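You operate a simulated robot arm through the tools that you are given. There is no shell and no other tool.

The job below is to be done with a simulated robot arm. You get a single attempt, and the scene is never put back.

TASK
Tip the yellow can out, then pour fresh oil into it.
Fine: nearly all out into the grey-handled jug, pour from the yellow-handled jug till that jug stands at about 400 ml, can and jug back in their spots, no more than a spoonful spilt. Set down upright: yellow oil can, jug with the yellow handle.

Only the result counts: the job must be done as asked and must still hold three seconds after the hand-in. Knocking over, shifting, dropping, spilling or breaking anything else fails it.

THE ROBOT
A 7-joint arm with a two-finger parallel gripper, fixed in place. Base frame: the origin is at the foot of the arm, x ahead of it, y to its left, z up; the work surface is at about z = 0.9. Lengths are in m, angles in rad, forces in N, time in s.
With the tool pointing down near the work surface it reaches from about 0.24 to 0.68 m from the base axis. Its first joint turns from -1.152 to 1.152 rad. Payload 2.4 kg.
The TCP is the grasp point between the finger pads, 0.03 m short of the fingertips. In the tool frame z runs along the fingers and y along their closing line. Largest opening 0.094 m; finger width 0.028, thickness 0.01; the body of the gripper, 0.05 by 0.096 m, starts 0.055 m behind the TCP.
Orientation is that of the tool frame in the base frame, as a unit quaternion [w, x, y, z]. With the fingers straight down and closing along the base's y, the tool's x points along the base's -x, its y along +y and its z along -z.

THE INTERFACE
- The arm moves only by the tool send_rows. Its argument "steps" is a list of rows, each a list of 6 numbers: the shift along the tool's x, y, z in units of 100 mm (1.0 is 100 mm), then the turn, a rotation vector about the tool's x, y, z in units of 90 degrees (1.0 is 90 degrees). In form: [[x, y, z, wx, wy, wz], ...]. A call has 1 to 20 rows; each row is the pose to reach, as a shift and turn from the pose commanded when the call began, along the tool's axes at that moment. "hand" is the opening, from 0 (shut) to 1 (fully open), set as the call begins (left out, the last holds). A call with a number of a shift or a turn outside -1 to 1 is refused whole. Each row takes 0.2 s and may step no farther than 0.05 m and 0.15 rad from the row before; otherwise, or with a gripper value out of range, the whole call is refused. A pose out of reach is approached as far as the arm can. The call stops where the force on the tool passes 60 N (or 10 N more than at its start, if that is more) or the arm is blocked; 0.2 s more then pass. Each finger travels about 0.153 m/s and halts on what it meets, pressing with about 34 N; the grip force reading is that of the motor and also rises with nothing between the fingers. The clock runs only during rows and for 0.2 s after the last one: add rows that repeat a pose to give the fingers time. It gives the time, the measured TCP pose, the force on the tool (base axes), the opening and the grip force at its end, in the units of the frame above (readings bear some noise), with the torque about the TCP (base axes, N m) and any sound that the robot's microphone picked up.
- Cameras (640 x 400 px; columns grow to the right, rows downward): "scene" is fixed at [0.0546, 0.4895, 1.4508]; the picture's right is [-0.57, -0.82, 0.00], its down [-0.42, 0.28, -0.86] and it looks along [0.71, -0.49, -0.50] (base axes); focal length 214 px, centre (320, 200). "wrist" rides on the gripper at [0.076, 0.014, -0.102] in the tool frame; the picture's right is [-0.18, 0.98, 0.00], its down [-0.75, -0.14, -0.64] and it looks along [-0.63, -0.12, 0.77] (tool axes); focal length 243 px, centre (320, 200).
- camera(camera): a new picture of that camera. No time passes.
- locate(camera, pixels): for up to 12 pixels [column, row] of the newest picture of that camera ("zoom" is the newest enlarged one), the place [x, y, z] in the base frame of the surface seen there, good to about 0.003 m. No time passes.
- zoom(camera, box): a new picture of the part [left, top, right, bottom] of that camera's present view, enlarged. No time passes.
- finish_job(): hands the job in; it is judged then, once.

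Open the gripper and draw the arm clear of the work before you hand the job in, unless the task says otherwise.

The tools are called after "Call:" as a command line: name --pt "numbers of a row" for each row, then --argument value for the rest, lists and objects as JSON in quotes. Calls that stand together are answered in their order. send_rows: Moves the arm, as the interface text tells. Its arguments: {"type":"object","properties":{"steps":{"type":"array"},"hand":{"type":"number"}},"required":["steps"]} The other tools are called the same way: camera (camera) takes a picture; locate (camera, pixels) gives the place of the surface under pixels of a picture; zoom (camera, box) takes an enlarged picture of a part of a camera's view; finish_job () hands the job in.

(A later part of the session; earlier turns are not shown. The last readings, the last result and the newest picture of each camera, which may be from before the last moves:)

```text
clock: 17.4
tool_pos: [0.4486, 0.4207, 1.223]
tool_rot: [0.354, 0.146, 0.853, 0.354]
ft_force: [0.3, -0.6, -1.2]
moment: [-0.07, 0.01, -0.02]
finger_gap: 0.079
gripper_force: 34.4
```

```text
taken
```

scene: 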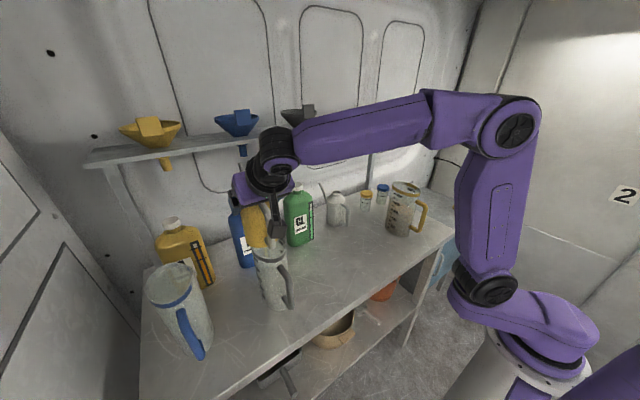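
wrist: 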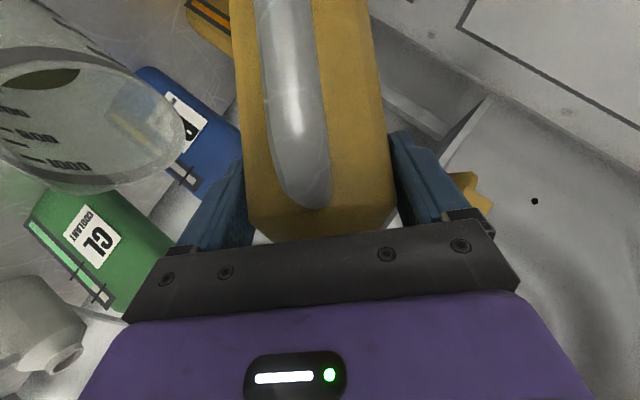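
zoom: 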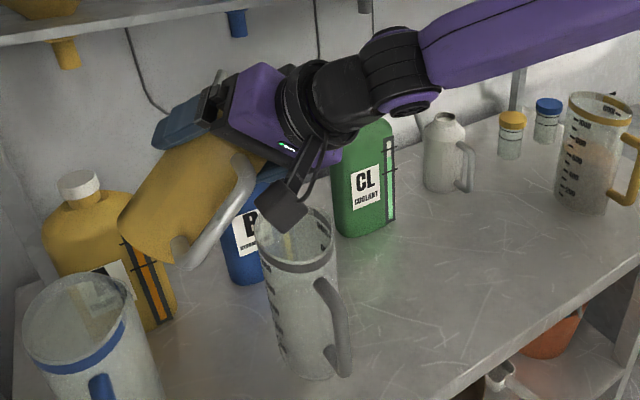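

The force reading dropped to -1.2 N, perhaps from liquid leaving. I check the dark liquid surface near wrist (40,77) for its level and zoom around the can mouth.

Call:
locate --camera "wrist" --pixels '[[30, 75], [45, 77], [60, 72], [20, 72], [70, 75]]'

Call:
zoom --camera "wrist" --box '[0, 20, 250, 200]'

Call:
zoom --camera "scene" --box '[225, 160, 335, 260]'

```text
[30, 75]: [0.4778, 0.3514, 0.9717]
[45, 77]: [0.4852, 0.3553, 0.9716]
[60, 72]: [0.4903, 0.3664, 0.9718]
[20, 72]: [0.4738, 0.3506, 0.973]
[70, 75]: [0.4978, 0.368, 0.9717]
```

```text
2.22 times, centred on (125, 110) of wrist
```

zoom: 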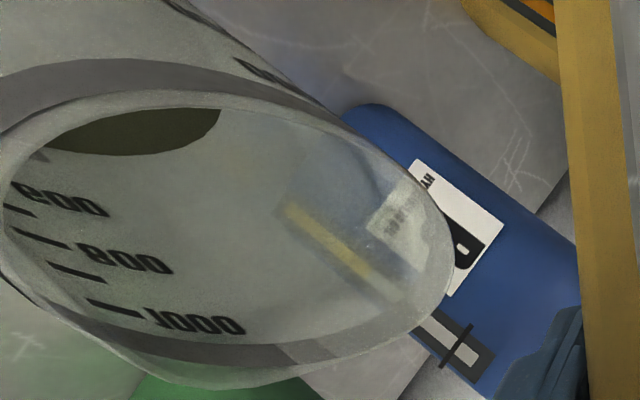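

```text
4.00 times, centred on (280, 210) of scene
```

zoom: 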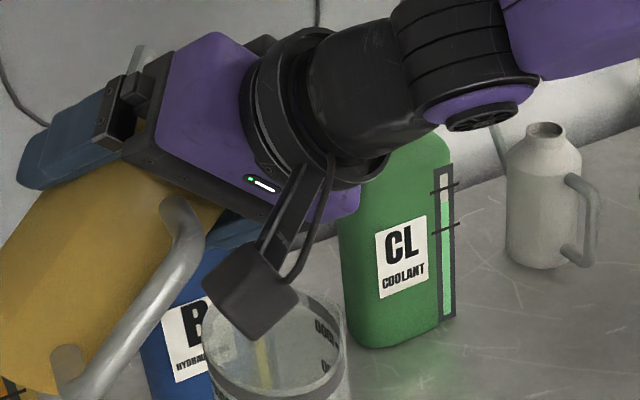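

The level in the grey jug is unchanged at z≈0.9717, so nothing has poured yet. I tip on to 60°.

Call:
send_rows --pt "0.008 0.001 0.013 -0.0393 0 0.0393" --pt "0.017 0.001 0.026 -0.0786 0 0.0786" --pt "0.025 0.002 0.039 -0.1179 0 0.1179" --pt "0.025 0.002 0.039 -0.1179 0 0.1179" --hand 0

Call:
zoom --camera "scene" --box '[200, 140, 360, 320]'

Call:
camera --camera "wrist"

```text
clock: 18.4
tool_pos: [0.4506, 0.4225, 1.2195]
tool_rot: [0.331, 0.192, 0.8, 0.462]
ft_force: [-0.2, 0.6, -2.4]
moment: [-0.1, -0.01, -0.01]
finger_gap: 0.0789
gripper_force: 33.7
```

```text
2.22 times, centred on (280, 230) of scene
```

zoom: 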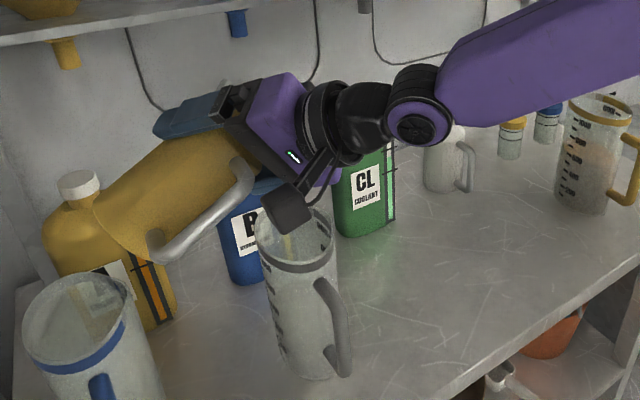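

```text
taken
```

wrist: 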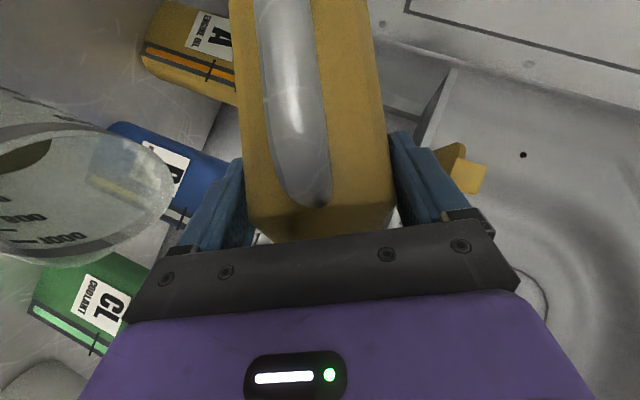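

At 60° nothing has flowed yet. I tip on to 75° in 5° steps.

Call:
send_rows --pt "0.006 -0.011 0.006 -0.0393 0 0.0393" --pt "0.011 -0.021 0.011 -0.0786 0 0.0786" --pt "0.017 -0.032 0.017 -0.1179 0 0.1179" --pt "0.017 -0.032 0.017 -0.1179 0 0.1179" --hand 0

Call:
zoom --camera "scene" --box '[200, 140, 360, 320]'

Call:
camera --camera "wrist"

```text
clock: 19.4
tool_pos: [0.4529, 0.4246, 1.2165]
tool_rot: [0.303, 0.233, 0.733, 0.563]
ft_force: [-0.6, -0.9, -2.8]
moment: [-0.12, 0.0, 0.03]
finger_gap: 0.0789
gripper_force: 33.7
```

```text
2.22 times, centred on (280, 230) of scene
```

zoom: 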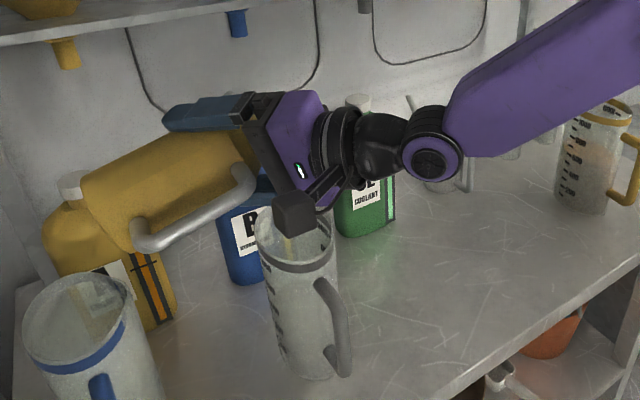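

```text
taken
```

wrist: 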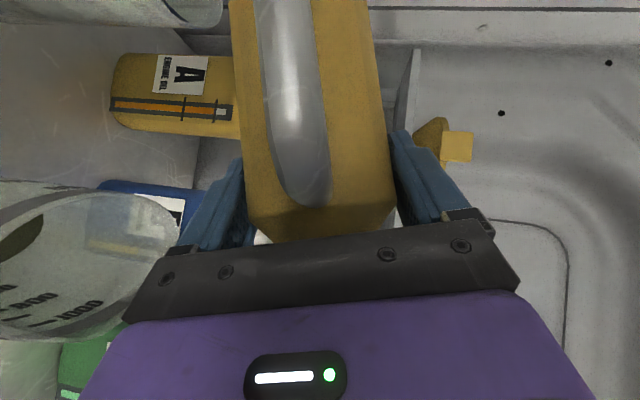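

Still dry at 75° with the load toward the bottom. I tip on to 90° more slowly since flow should start soon.

Call:
send_rows --pt "-0.002 -0.005 -0.002 -0.0147 0 0.0147" --pt "-0.004 -0.01 -0.004 -0.0295 0 0.0295" --pt "-0.006 -0.016 -0.006 -0.0442 0 0.0442" --pt "-0.008 -0.021 -0.008 -0.0589 0 0.0589" --pt "-0.01 -0.026 -0.01 -0.0737 0 0.0737" --hand 0

Call:
zoom --camera "scene" --box '[200, 140, 360, 320]'

Call:
camera --camera "wrist"

```text
clock: 20.6
tool_pos: [0.4527, 0.4215, 1.2132]
tool_rot: [0.283, 0.258, 0.685, 0.62]
ft_force: [0.4, -0.4, -2.5]
moment: [-0.07, -0.02, 0.0]
finger_gap: 0.0793
gripper_force: 33.7
```

```text
2.22 times, centred on (280, 230) of scene
```

zoom: 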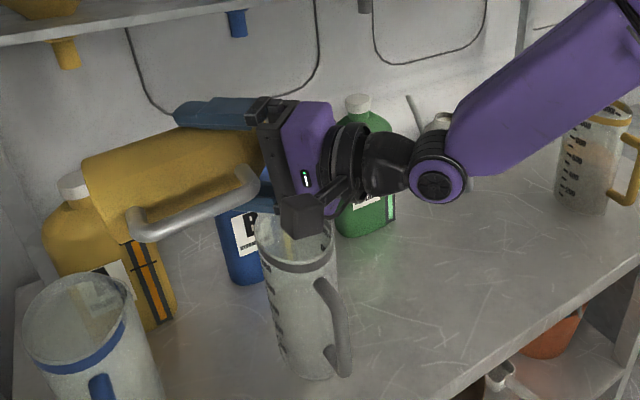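

```text
taken
```

wrist: 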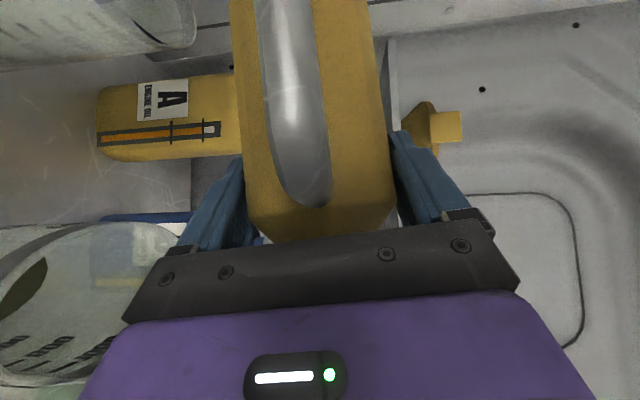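

At 84.4°, no stream yet. I continue slowly to 100°.

Call:
send_rows --pt "-0.005 -0.007 -0.005 -0.0245 0 0.0245" --pt "-0.009 -0.013 -0.009 -0.049 0 0.049" --pt "-0.014 -0.02 -0.014 -0.0736 0 0.0736" --pt "-0.018 -0.026 -0.018 -0.0981 0 0.0981" --pt "-0.023 -0.033 -0.023 -0.1226 0 0.1226" --hand 0

Call:
zoom --camera "scene" --box '[200, 140, 360, 320]'

Call:
camera --camera "wrist"

```text
clock: 21.8
tool_pos: [0.4501, 0.4188, 1.2117]
tool_rot: [0.245, 0.294, 0.593, 0.708]
ft_force: [0.8, -0.1, -2.8]
moment: [-0.09, -0.01, 0.0]
finger_gap: 0.079
gripper_force: 34.1
```

```text
2.22 times, centred on (280, 230) of scene
```

zoom: 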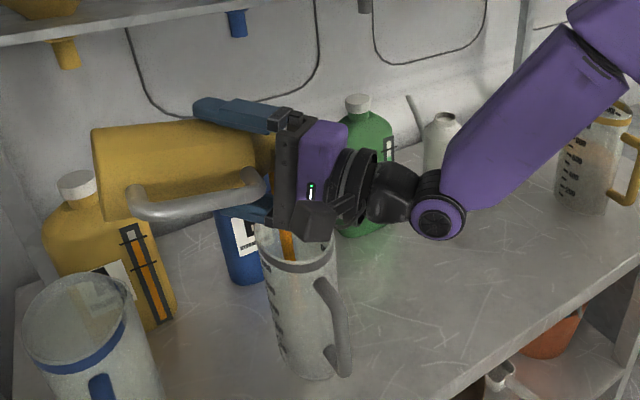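

```text
taken
```

wrist: 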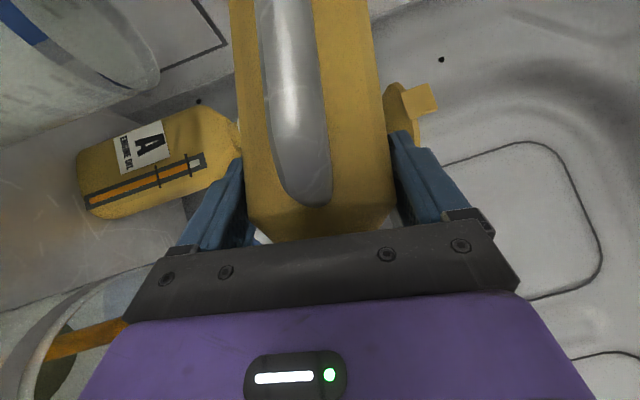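

An orange stream is now falling inside the grey jug (scene zoom around (288,245), wrist (85,340)). I hold this pose to let it run and then look again.

Call:
send_rows --pt "0 0 0 0 0 0" --pt "0 0 0 0 0 0" --pt "0 0 0 0 0 0" --pt "0 0 0 0 0 0" --pt "0 0 0 0 0 0" --hand 0

Call:
zoom --camera "scene" --box '[225, 170, 335, 320]'

Call:
camera --camera "wrist"

```text
clock: 23.0
tool_pos: [0.4512, 0.4181, 1.2109]
tool_rot: [0.247, 0.293, 0.594, 0.708]
ft_force: [-0.4, 0.1, -2.0]
moment: [-0.01, -0.02, 0.0]
finger_gap: 0.0789
gripper_force: 33.4
```

```text
2.67 times, centred on (280, 245) of scene
```

zoom: 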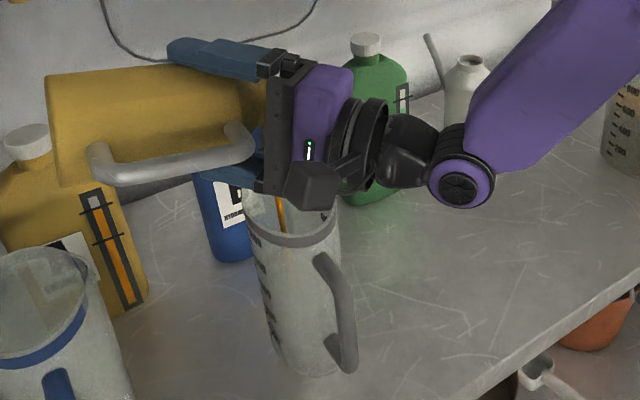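

```text
taken
```

wrist: 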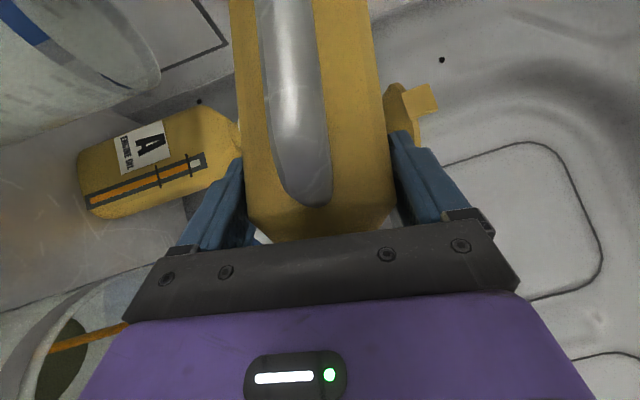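

The stream has thinned and lands inside the jug. I tip further to 110° slowly and hold.

Call:
send_rows --pt "-0.012 -0.005 -0.008 -0.0196 0 0.0196" --pt "-0.023 -0.01 -0.016 -0.0393 0 0.0393" --pt "-0.035 -0.016 -0.024 -0.0589 0 0.0589" --pt "-0.046 -0.021 -0.032 -0.0786 0 0.0786" --pt "-0.046 -0.021 -0.032 -0.0786 0 0.0786" --pt "-0.046 -0.021 -0.032 -0.0786 0 0.0786" --pt "-0.046 -0.021 -0.032 -0.0786 0 0.0786" --hand 0

Call:
zoom --camera "scene" --box '[225, 170, 335, 320]'

Call:
camera --camera "wrist"

```text
clock: 24.6
tool_pos: [0.4521, 0.413, 1.2076]
tool_rot: [0.219, 0.314, 0.53, 0.757]
ft_force: [0.0, 0.4, -0.5]
moment: [-0.05, -0.03, -0.02]
finger_gap: 0.079
gripper_force: 33.8
```

```text
2.67 times, centred on (280, 245) of scene
```

zoom: 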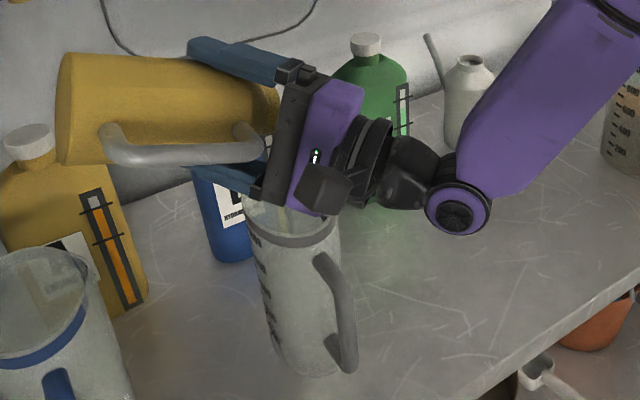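

```text
taken
```

wrist: 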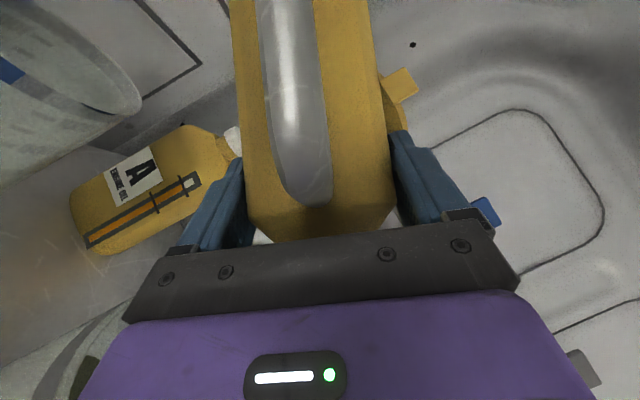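

At 110° the stream has ended. I go on to about 122° and hold so the shoulder drains too.

Call:
send_rows --pt "-0.013 0 -0.013 -0.0236 0 0.0236" --pt "-0.027 0 -0.027 -0.0471 0 0.0471" --pt "-0.04 0 -0.04 -0.0707 0 0.0707" --pt "-0.054 0 -0.054 -0.0943 0 0.0943" --pt "-0.054 0 -0.054 -0.0943 0 0.0943" --pt "-0.054 0 -0.054 -0.0943 0 0.0943" --hand 0

Call:
zoom --camera "scene" --box '[225, 170, 335, 320]'

Call:
camera --camera "wrist"

```text
clock: 26.0
tool_pos: [0.4528, 0.4056, 1.2048]
tool_rot: [0.185, 0.335, 0.448, 0.808]
ft_force: [0.4, -0.5, -0.9]
moment: [-0.07, -0.03, 0.02]
finger_gap: 0.0789
gripper_force: 33.9
```

```text
2.67 times, centred on (280, 245) of scene
```

zoom: 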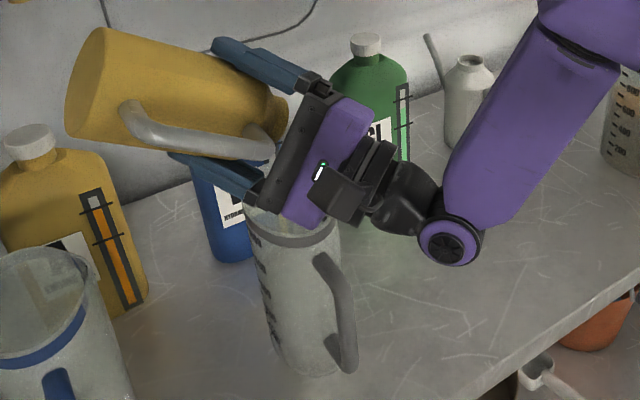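

```text
taken
```

wrist: 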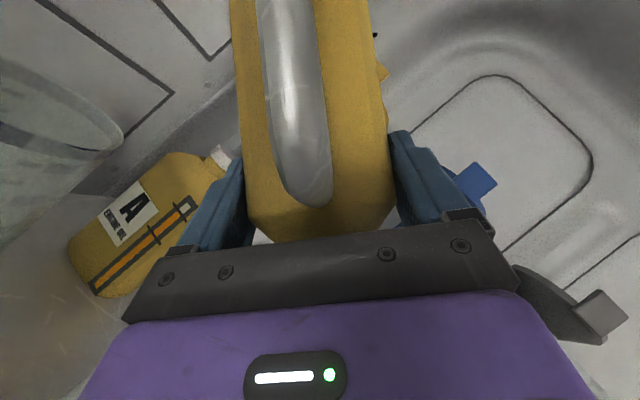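

The hand's load fell from about 3 N to about 1 N, matching roughly 200 ml gone. I tip the last bit to 130° and hold a second to let drips fall.

Call:
send_rows --pt "-0.006 0.017 -0.006 -0.0207 0 0.0207" --pt "-0.013 0.035 -0.013 -0.0417 0 0.0417" --pt "-0.019 0.052 -0.019 -0.0629 0 0.0629" --pt "-0.019 0.052 -0.019 -0.0629 0 0.0629" --pt "-0.019 0.052 -0.019 -0.0629 0 0.0629" --pt "-0.019 0.052 -0.019 -0.0629 0 0.0629" --pt "-0.019 0.052 -0.019 -0.0629 0 0.0629" --pt "-0.019 0.052 -0.019 -0.0629 0 0.0629" --hand 0

Call:
zoom --camera "scene" --box '[225, 170, 335, 320]'

```text
clock: 27.8
tool_pos: [0.4517, 0.4006, 1.2089]
tool_rot: [0.162, 0.346, 0.391, 0.837]
ft_force: [-0.4, -0.5, -1.8]
moment: [-0.02, -0.01, -0.01]
finger_gap: 0.0787
gripper_force: 34.2
```

```text
2.67 times, centred on (280, 245) of scene
```

zoom: 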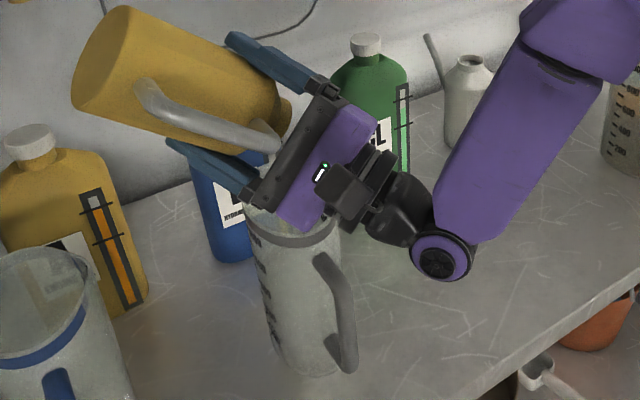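

The can is drained. I turn it back the same way, first from 130° to 70°.

Call:
send_rows --pt "0.021 -0.011 0.019 0.0589 0 -0.0589" --pt "0.042 -0.022 0.039 0.1179 0 -0.1179" --pt "0.064 -0.033 0.058 0.1768 0 -0.1768" --pt "0.085 -0.044 0.078 0.2357 0 -0.2357" --pt "0.106 -0.056 0.097 0.2946 0 -0.2946" --pt "0.127 -0.067 0.117 0.3536 0 -0.3536" --pt "0.149 -0.078 0.136 0.4125 0 -0.4125" --pt "0.17 -0.089 0.156 0.4714 0 -0.4714" --hand 0

Call:
camera --camera "wrist"

Call:
zoom --camera "scene" --box '[200, 140, 360, 320]'

```text
clock: 29.6
tool_pos: [0.4517, 0.424, 1.2157]
tool_rot: [0.313, 0.221, 0.758, 0.528]
ft_force: [0.3, 1.3, -0.9]
moment: [-0.08, 0.0, 0.0]
finger_gap: 0.0787
gripper_force: 34.1
```

```text
taken
```

wrist: 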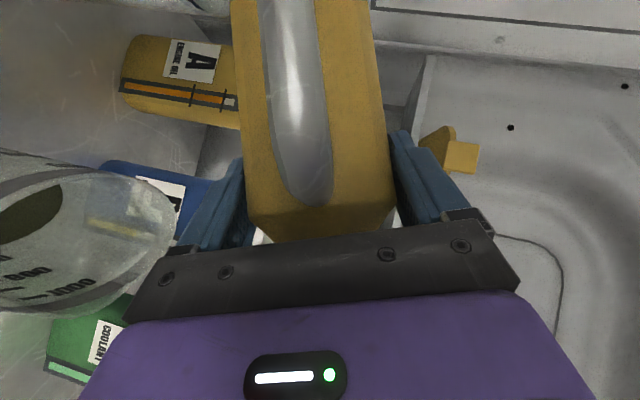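

```text
2.22 times, centred on (280, 230) of scene
```

zoom: 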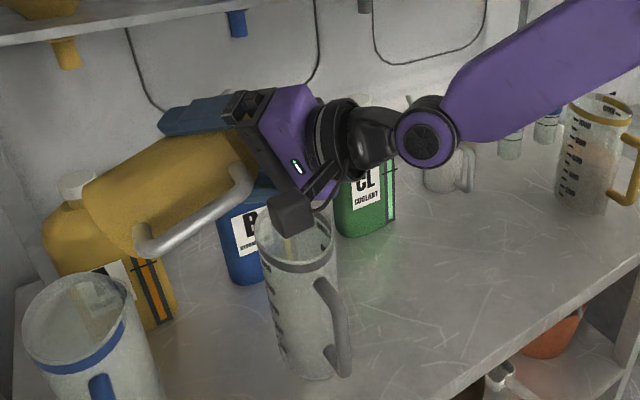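

Turned back to 70°. I check the grey jug's new level at the dark patch near wrist (30,215).

Call:
locate --camera "wrist" --pixels '[[20, 215], [35, 212], [45, 205], [30, 225], [10, 225]]'

Call:
zoom --camera "wrist" --box '[0, 140, 240, 330]'

```text
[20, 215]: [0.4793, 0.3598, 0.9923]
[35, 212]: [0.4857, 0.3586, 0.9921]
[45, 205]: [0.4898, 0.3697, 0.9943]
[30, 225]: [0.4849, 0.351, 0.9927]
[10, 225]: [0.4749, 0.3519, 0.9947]
```

```text
2.11 times, centred on (120, 235) of wrist
```

zoom: 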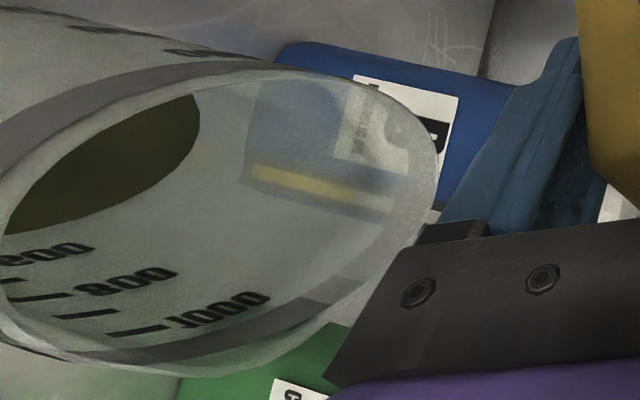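

The level rose from 0.9717 to about 0.993, about 120 ml moved. I now bring the can back fully upright and a little higher.

Call:
send_rows --pt "-0.037 0.004 -0.04 0.0611 0 -0.0611" --pt "-0.075 0.008 -0.08 0.1222 0 -0.1222" --pt "-0.112 0.012 -0.12 0.1833 0 -0.1833" --pt "-0.149 0.016 -0.16 0.2444 0 -0.2444" --pt "-0.187 0.021 -0.2 0.3056 0 -0.3056" --pt "-0.224 0.025 -0.24 0.3667 0 -0.3667" --pt "-0.261 0.029 -0.28 0.4278 0 -0.4278" --pt "-0.299 0.033 -0.32 0.4889 0 -0.4889" --pt "-0.336 0.037 -0.36 0.55 0 -0.55" --pt "-0.336 0.037 -0.36 0.55 0 -0.55" --hand 0

Call:
camera --camera "scene"

Call:
camera --camera "wrist"

```text
clock: 31.8
tool_pos: [0.4496, 0.3796, 1.2373]
tool_rot: [0.382, 0.0, 0.924, -0.001]
ft_force: [0.6, -0.1, -0.7]
moment: [0.02, 0.03, 0.0]
finger_gap: 0.0788
gripper_force: 33.8
out of reach, approached as far as the arm can: row 3, 4
```

```text
taken
```

scene: 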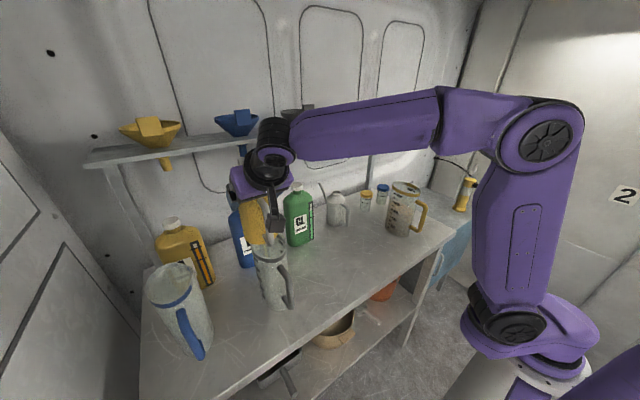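

```text
taken
```

wrist: 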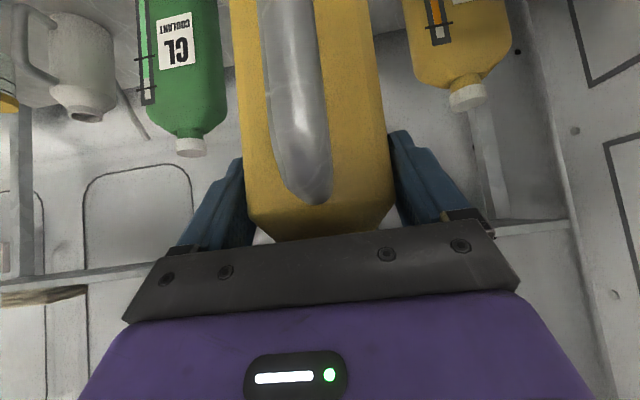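

The can is upright again at (0.4496, 0.3796, 1.2373) and light. I carry it back the way it came, first 0.095 m to the right.

Call:
send_rows --pt "0.005 -0.1 -0.005 0 0 0" --pt "0.015 -0.25 -0.015 0 0 0" --pt "0.025 -0.42 -0.025 0 0 0" --pt "0.035 -0.6 -0.035 0 0 0" --pt "0.045 -0.77 -0.045 0 0 0" --pt "0.055 -0.9 -0.055 0 0 0" --pt "0.06 -0.96 -0.06 0 0 0" --hand 0

```text
clock: 33.4
tool_pos: [0.442, 0.2832, 1.2363]
tool_rot: [0.383, 0.0, 0.924, -0.001]
ft_force: [-0.3, 0.4, -2.2]
moment: [0.01, 0.0, -0.03]
finger_gap: 0.0786
gripper_force: 33.5
```

Reading shows (0.442, 0.2832, 1.2363), steady. I move another 0.096 m right, level.

Call:
send_rows --pt "0.005 -0.1 -0.005 0 0 0" --pt "0.015 -0.25 -0.015 0 0 0" --pt "0.025 -0.42 -0.025 0 0 0" --pt "0.035 -0.6 -0.035 0 0 0" --pt "0.045 -0.77 -0.045 0 0 0" --pt "0.055 -0.9 -0.055 0 0 0" --pt "0.06 -0.96 -0.06 0 0 0" --hand 0

Call:
camera --camera "scene"

```text
clock: 35.0
tool_pos: [0.433, 0.1867, 1.237]
tool_rot: [0.384, 0.0, 0.924, 0.0]
ft_force: [0.0, -0.4, -1.4]
moment: [0.01, 0.01, 0.01]
finger_gap: 0.0785
gripper_force: 34.4
```

```text
taken
```

scene: 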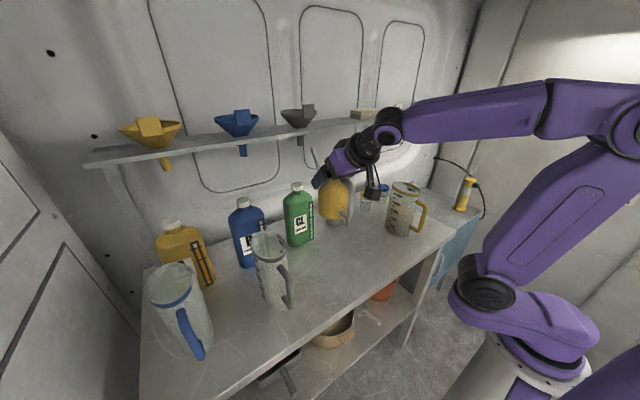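

At (0.433, 0.1867, 1.237). I move right and down to above the can's spot, about (0.4195, 0.0937, 1.13).

Call:
send_rows --pt "0.06 -0.09 0.05 0 0 0" --pt "0.17 -0.21 0.13 0 0 0" --pt "0.29 -0.35 0.22 0 0 0" --pt "0.42 -0.5 0.32 0 0 0" --pt "0.55 -0.64 0.43 0 0 0" --pt "0.68 -0.77 0.53 0 0 0" --pt "0.79 -0.88 0.61 0 0 0" --pt "0.852 -0.93 0.661 0 0 0" --pt "0.852 -0.93 0.661 0 0 0" --hand 0

Call:
camera --camera "wrist"

Call:
zoom --camera "scene" --box '[310, 170, 450, 290]'

```text
clock: 37.0
tool_pos: [0.4184, 0.0939, 1.131]
tool_rot: [0.383, 0.001, 0.924, -0.001]
ft_force: [-0.3, 0.1, -1.3]
moment: [-0.01, -0.05, 0.03]
finger_gap: 0.0787
gripper_force: 33.8
```

```text
taken
```

wrist: 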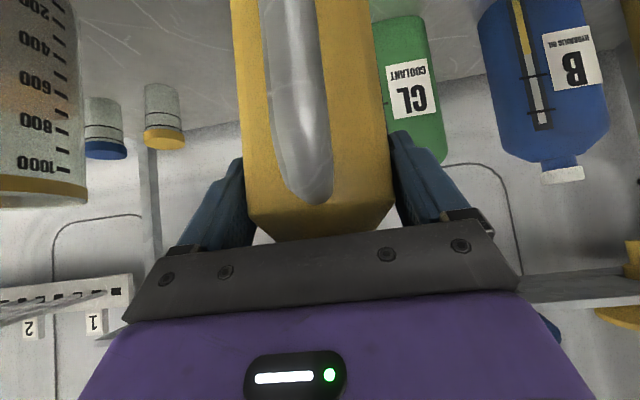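

```text
3.33 times, centred on (380, 230) of scene
```

zoom: 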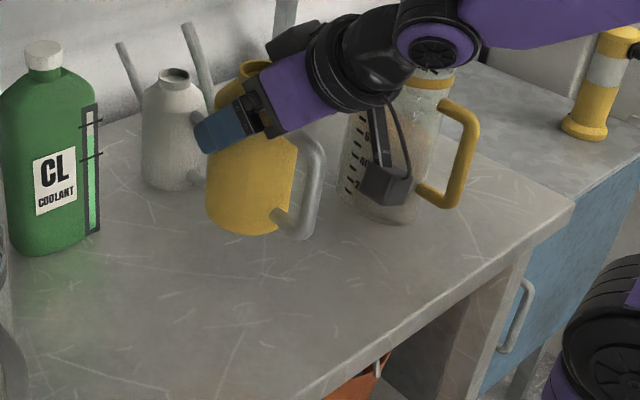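

The can is above its spot and looks upright. I lower it 0.115 m, slowing at the end.

Call:
send_rows --pt "0.09 0 0.09 0 0 0" --pt "0.22 0 0.23 0 0 0" --pt "0.36 0 0.37 0 0 0" --pt "0.5 0 0.51 0 0 0" --pt "0.62 0 0.63 0 0 0" --pt "0.71 0 0.72 0 0 0" --pt "0.77 0 0.78 0 0 0" --pt "0.806 0 0.82 0 0 0" --hand 0

Call:
zoom --camera "scene" --box '[320, 190, 440, 290]'

```text
clock: 38.8
tool_pos: [0.4204, 0.0959, 1.0152]
tool_rot: [0.382, 0.0, 0.924, 0.0]
ft_force: [0.7, 0.0, -1.1]
moment: [0.0, 0.0, 0.01]
finger_gap: 0.0788
gripper_force: 34.1
```

```text
4.00 times, centred on (380, 240) of scene
```

zoom: 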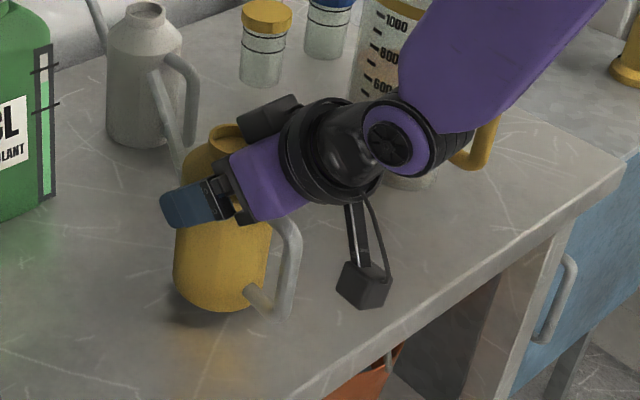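

The can hangs about 14 mm above the bench. I lower 9 mm more, then check contact.

Call:
send_rows --pt "0.02 0 0.02 0 0 0" --pt "0.04 -0.005 0.04 0 0 0" --pt "0.057 -0.01 0.057 0 0 0" --pt "0.064 -0.01 0.064 0 0 0" --hand 0

Call:
zoom --camera "scene" --box '[330, 210, 400, 290]'

```text
clock: 39.8
tool_pos: [0.4203, 0.0932, 1.0059]
tool_rot: [0.383, 0.0, 0.924, 0.0]
ft_force: [0.2, 0.1, -1.7]
moment: [0.03, 0.01, 0.01]
finger_gap: 0.0788
gripper_force: 33.6
```

```text
5.00 times, centred on (365, 250) of scene
```

zoom: 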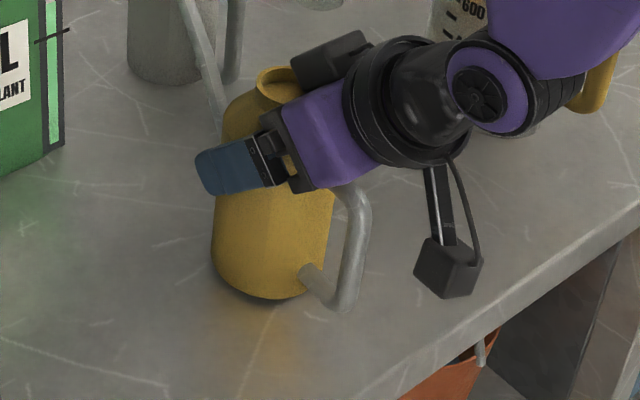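

The bottom is now about 4–5 mm above the surface with no contact yet. I lower in 1 mm steps and watch the force.

Call:
send_rows --pt "0.007 0 0.007 0 0 0" --pt "0.014 0 0.014 0 0 0" --pt "0.021 0 0.021 0 0 0" --pt "0.028 0 0.028 0 0 0" --hand 0

```text
clock: 40.8
tool_pos: [0.4207, 0.0936, 1.0038]
tool_rot: [0.386, -0.001, 0.922, 0.0]
ft_force: [-3.5, 3.3, 18.5]
moment: [-0.45, 0.44, -0.13]
finger_gap: 0.0788
gripper_force: 34.0
```

Contact at 18.5 N up with the load on the -y edge, so the can leans very slightly. I ease up about 1.5 mm to take the pressure off before releasing.

Call:
send_rows --pt "-0.006 0 -0.006 0 0 0" --pt "-0.011 0 -0.011 0 0 0" --pt "-0.011 0 -0.011 0 0 0" --hand 0

Call:
camera --camera "wrist"

Call:
zoom --camera "scene" --box '[330, 210, 400, 290]'

```text
clock: 41.6
tool_pos: [0.4214, 0.0929, 1.0056]
tool_rot: [0.383, 0.0, 0.924, 0.0]
ft_force: [3.4, -0.4, 8.2]
moment: [-0.31, -0.48, 0.09]
finger_gap: 0.0783
gripper_force: 33.9
```

```text
taken
```

wrist: 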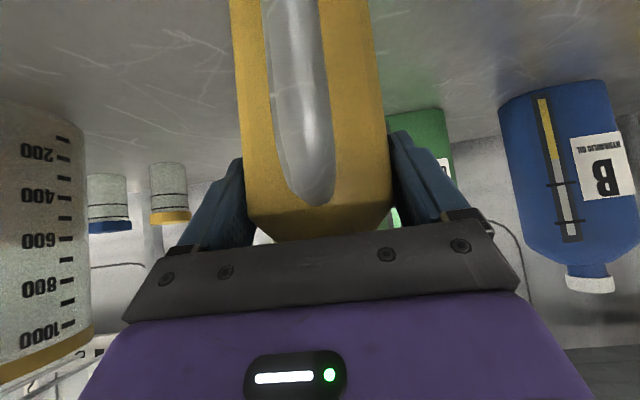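

```text
5.00 times, centred on (365, 250) of scene
```

zoom: 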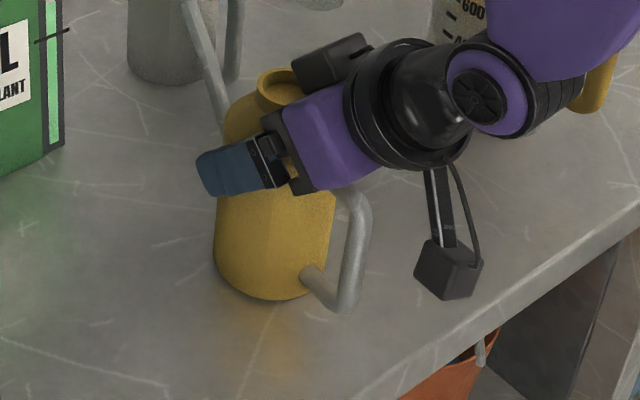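

Still 8 N of pressing, so I ease up 1 mm more and then open the fingers with the arm held still.

Call:
send_rows --pt "-0.004 0 -0.004 0 0 0" --pt "-0.007 0 -0.007 0 0 0" --pt "-0.007 0 -0.007 0 0 0" --hand 0

Call:
send_rows --pt "0 0 0 0 0 0" --pt "0 0 0 0 0 0" --pt "0 0 0 0 0 0" --hand 1

Call:
camera --camera "wrist"

Call:
zoom --camera "scene" --box '[330, 210, 400, 290]'

```text
clock: 42.4
tool_pos: [0.4199, 0.0938, 1.0033]
tool_rot: [0.381, 0.0, 0.925, 0.0]
ft_force: [0.5, -2.1, 2.3]
moment: [-0.24, -0.05, -0.03]
finger_gap: 0.0787
gripper_force: 34.2
```

```text
clock: 43.2
tool_pos: [0.4209, 0.0932, 1.0045]
tool_rot: [0.382, -0.001, 0.924, 0.0]
ft_force: [-0.4, 0.2, -0.7]
moment: [0.04, 0.03, -0.03]
finger_gap: 0.094
gripper_force: 0.0
```

```text
taken
```

wrist: 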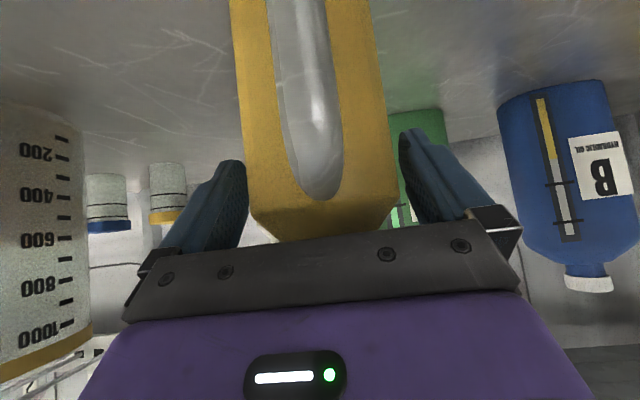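

```text
5.00 times, centred on (365, 250) of scene
```

zoom: 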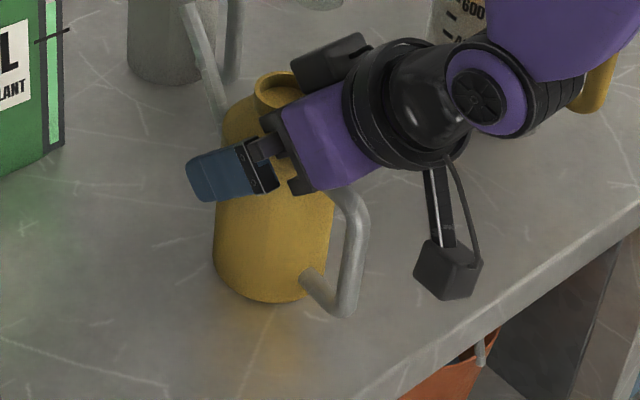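

The can now stands free on the bench. I withdraw straight back along the tool axis.

Call:
send_rows --pt "0 0 -0.1 0 0 0" --pt "0 0 -0.25 0 0 0" --pt "0 0 -0.4 0 0 0" --pt "0 0 -0.58 0 0 0" --pt "0 0 -0.75 0 0 0" --pt "0 0 -0.9 0 0 0" --hand 1

Call:
camera --camera "wrist"

Call:
camera --camera "scene"

```text
clock: 44.6
tool_pos: [0.3818, 0.0879, 1.0819]
tool_rot: [0.382, 0.001, 0.924, -0.001]
ft_force: [-0.2, -0.8, -0.1]
moment: [-0.01, 0.03, 0.0]
finger_gap: 0.0941
gripper_force: 0.1
out of reach, approached as far as the arm can: row 3, 4, 5, 6
```

```text
taken
```

wrist: 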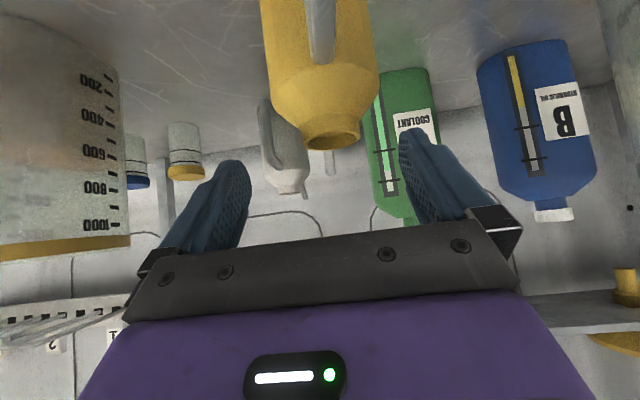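

```text
taken
```

scene: 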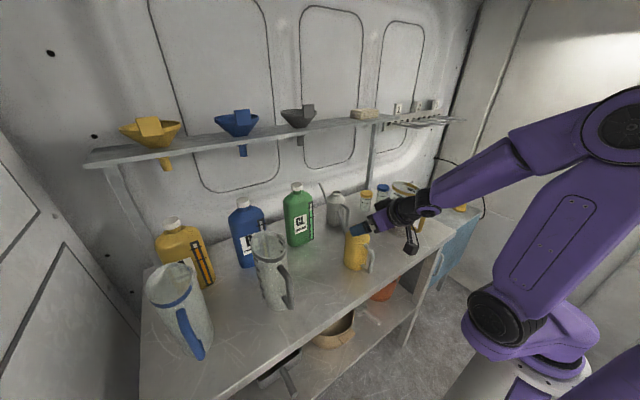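

The can stands upright at its spot; the arm strayed a bit high near its reach limit but touched nothing. I rise and turn the tool back to straight down to regain a relaxed posture.

Call:
send_rows --pt "-0.12 -0.05 -0.12 0 0 0" --pt "-0.25 -0.1 -0.25 0 0.0833 0" --pt "-0.4 -0.2 -0.4 0 0.1667 0" --pt "-0.55 -0.3 -0.55 0 0.25 0" --pt "-0.65 -0.4 -0.65 0 0.3333 0" --pt "-0.7 -0.5 -0.7 0 0.4167 0" --pt "-0.75 -0.6 -0.75 0 0.5 0" --pt "-0.75 -0.6 -0.75 0 0.5 0" --hand 1

Call:
camera --camera "scene"

Call:
camera --camera "wrist"

```text
clock: 46.4
tool_pos: [0.3775, 0.0289, 1.159]
tool_rot: [0.068, 0.0, 0.991, 0.115]
ft_force: [0.1, 1.0, -0.1]
moment: [0.0, 0.01, 0.04]
finger_gap: 0.0939
gripper_force: 0.1
out of reach, approached as far as the arm can: row 2, 3, 4, 5, 6, 7, 8
```

```text
taken
```

scene: 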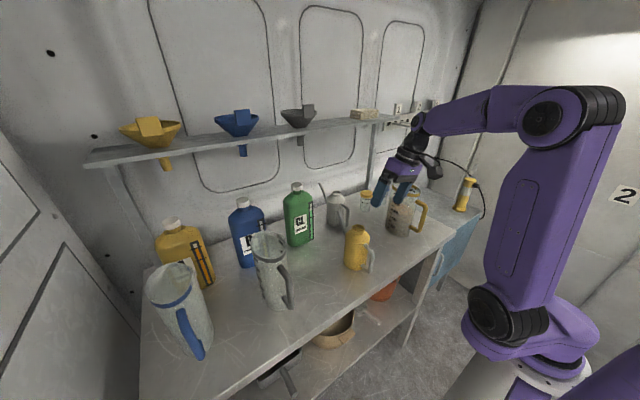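

```text
taken
```

wrist: 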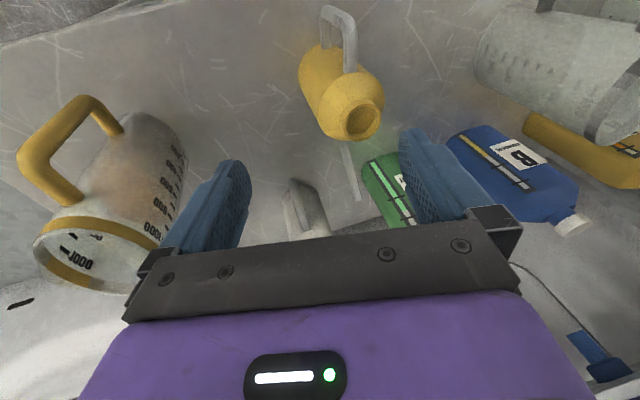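

The arm is in a strained posture (orientation off by several degrees), so I raise the tool 0.1 m from here to free it, then read the pose.

Call:
send_rows --pt "0 0 -0.2 0 0 0" --pt "0 0 -0.4 0 0 0" --pt "0 0 -0.6 0 0 0" --pt "0 0 -0.8 0 0 0" --pt "0 0 -1.0 0 0 0" --pt "0 0 -1.0 0 0 0" --hand 1

Call:
camera --camera "scene"

```text
clock: 47.8
tool_pos: [0.362, 0.0064, 1.2545]
tool_rot: [0.072, 0.0, 0.99, 0.121]
ft_force: [0.9, -0.3, -0.6]
moment: [-0.02, 0.02, -0.01]
finger_gap: 0.094
gripper_force: 0.0
```

```text
taken
```

scene: 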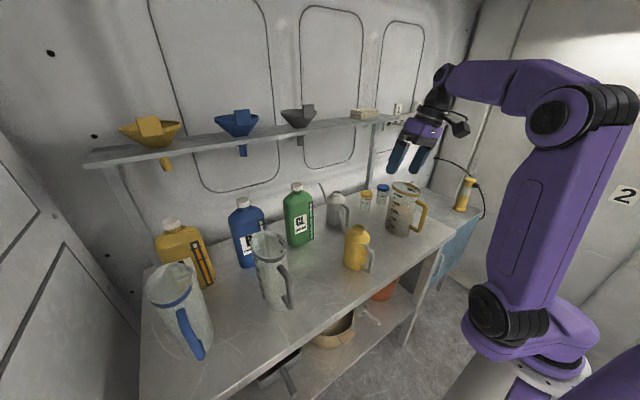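

The pose moved as commanded, keeping a slight tilt. I now go to the starting pose (about 0.349, -0.005, 1.341) with the tool straight down to relax the arm.

Call:
send_rows --pt "0 0.02 -0.175 0.031 0.0184 0" --pt "0 0.04 -0.35 0.062 0.0368 0" --pt "0 0.06 -0.525 0.0929 0.0553 0" --pt "0 0.08 -0.7 0.1239 0.0737 0" --pt "0.003 0.102 -0.876 0.1549 0.0921 0" --pt "0.003 0.102 -0.876 0.1549 0.0921 0" --hand 1

Call:
camera --camera "scene"

Call:
camera --camera "wrist"

```text
clock: 49.2
tool_pos: [0.3554, -0.0066, 1.3482]
tool_rot: [0.066, 0.0, 0.992, 0.108]
ft_force: [-0.2, 0.0, 0.7]
moment: [-0.01, 0.01, 0.01]
finger_gap: 0.094
gripper_force: 0.1
out of reach, approached as far as the arm can: row 1, 2, 3, 4, 5, 6
```

```text
taken
```

scene: 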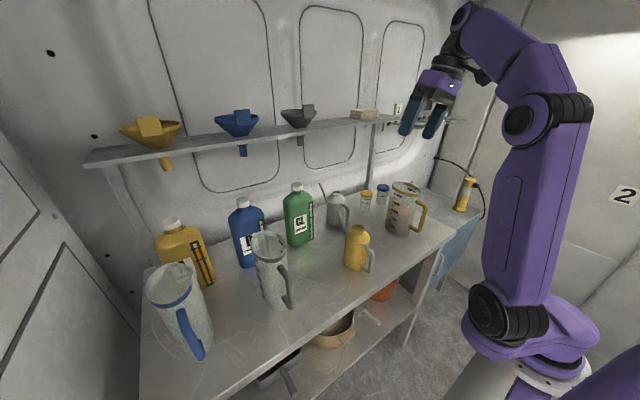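

```text
taken
```

wrist: 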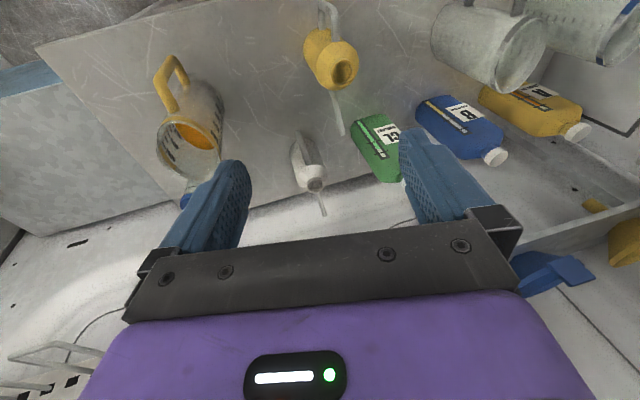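

The arm still reports a joint limit. I locate the shoulder disc (497,312), elbow disc (527,120) and wrist (462,18) to understand the current posture.

Call:
locate --camera "scene" --pixels '[[485, 310], [497, 325], [530, 325], [560, 335], [525, 120], [570, 108], [535, 200], [515, 260], [530, 70], [500, 35], [462, 18], [468, 72]]'

Call:
zoom --camera "scene" --box '[380, 0, 640, 400]'

```text
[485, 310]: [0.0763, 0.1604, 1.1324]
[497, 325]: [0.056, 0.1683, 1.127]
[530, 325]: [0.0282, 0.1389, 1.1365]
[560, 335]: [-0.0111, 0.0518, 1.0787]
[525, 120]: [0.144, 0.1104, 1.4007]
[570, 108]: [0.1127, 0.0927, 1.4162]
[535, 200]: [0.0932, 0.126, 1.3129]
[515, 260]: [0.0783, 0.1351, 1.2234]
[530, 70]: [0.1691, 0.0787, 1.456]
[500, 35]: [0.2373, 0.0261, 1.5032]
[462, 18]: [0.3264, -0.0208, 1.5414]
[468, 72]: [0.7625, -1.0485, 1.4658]
```

```text
1.00 times, centred on (510, 200) of scene (not enlarged: the box is as wide or as high as the picture)
```

zoom: 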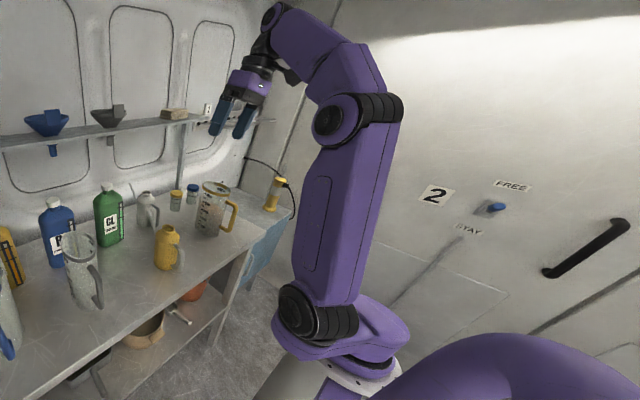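

The shoulder sits near (0.07, 0.16), so the first joint has swung to its left limit. Extending outward and to the right should unwind it: I move toward about (0.445, -0.097, 1.318), clear of shelf and bottles.

Call:
send_rows --pt "-0.173 -0.191 0.043 0 0 0" --pt "-0.346 -0.382 0.086 0 0 0" --pt "-0.52 -0.574 0.129 0 0 0" --pt "-0.693 -0.765 0.172 0 0 0" --pt "-0.866 -0.956 0.215 0 0 0" --pt "-0.866 -0.956 0.215 0 0 0" --hand 1

Call:
camera --camera "scene"

```text
clock: 50.6
tool_pos: [0.4466, -0.0959, 1.3191]
tool_rot: [0.068, -0.001, 0.992, 0.107]
ft_force: [0.4, 0.4, -0.6]
moment: [0.02, 0.0, -0.01]
finger_gap: 0.0937
gripper_force: 0.1
```

```text
taken
```

scene: 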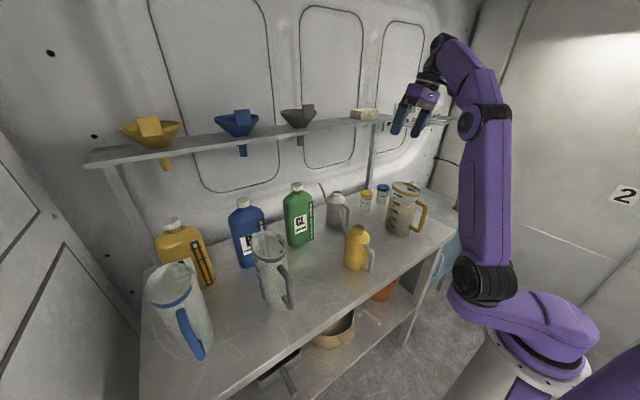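

The shoulder swung back noticeably. I continue right and outward while correcting the tool to straight down.

Call:
send_rows --pt "-0.076 -0.185 0.011 0.027 0.017 0" --pt "-0.153 -0.371 0.023 0.055 0.035 0" --pt "-0.229 -0.556 0.034 0.082 0.052 0" --pt "-0.306 -0.742 0.046 0.109 0.069 0" --pt "-0.382 -0.927 0.057 0.1367 0.0868 0" --pt "-0.382 -0.927 0.057 0.1367 0.0868 0" --hand 1

Call:
camera --camera "scene"

Call:
camera --camera "wrist"

```text
clock: 52.0
tool_pos: [0.4863, -0.1874, 1.2984]
tool_rot: [0.074, 0.0, 0.992, 0.103]
ft_force: [0.6, -0.4, 0.8]
moment: [-0.02, 0.02, -0.02]
finger_gap: 0.0938
gripper_force: 0.1
out of reach, approached as far as the arm can: row 1, 2, 3, 4, 5, 6
```

```text
taken
```

scene: 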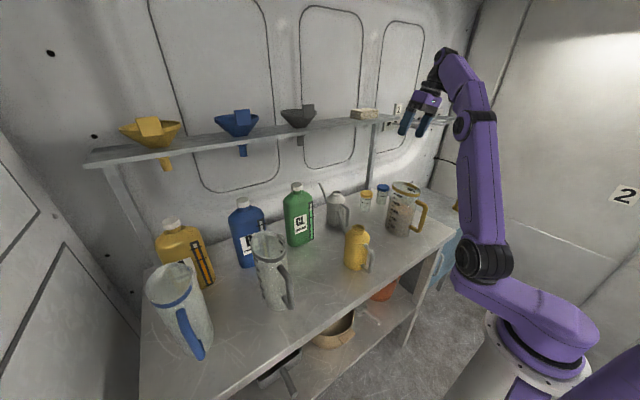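

```text
taken
```

wrist: 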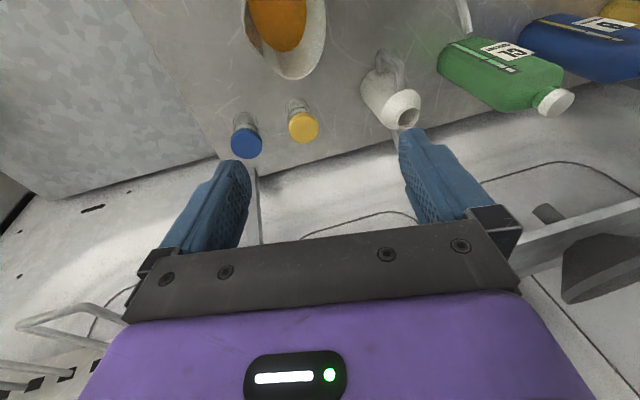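

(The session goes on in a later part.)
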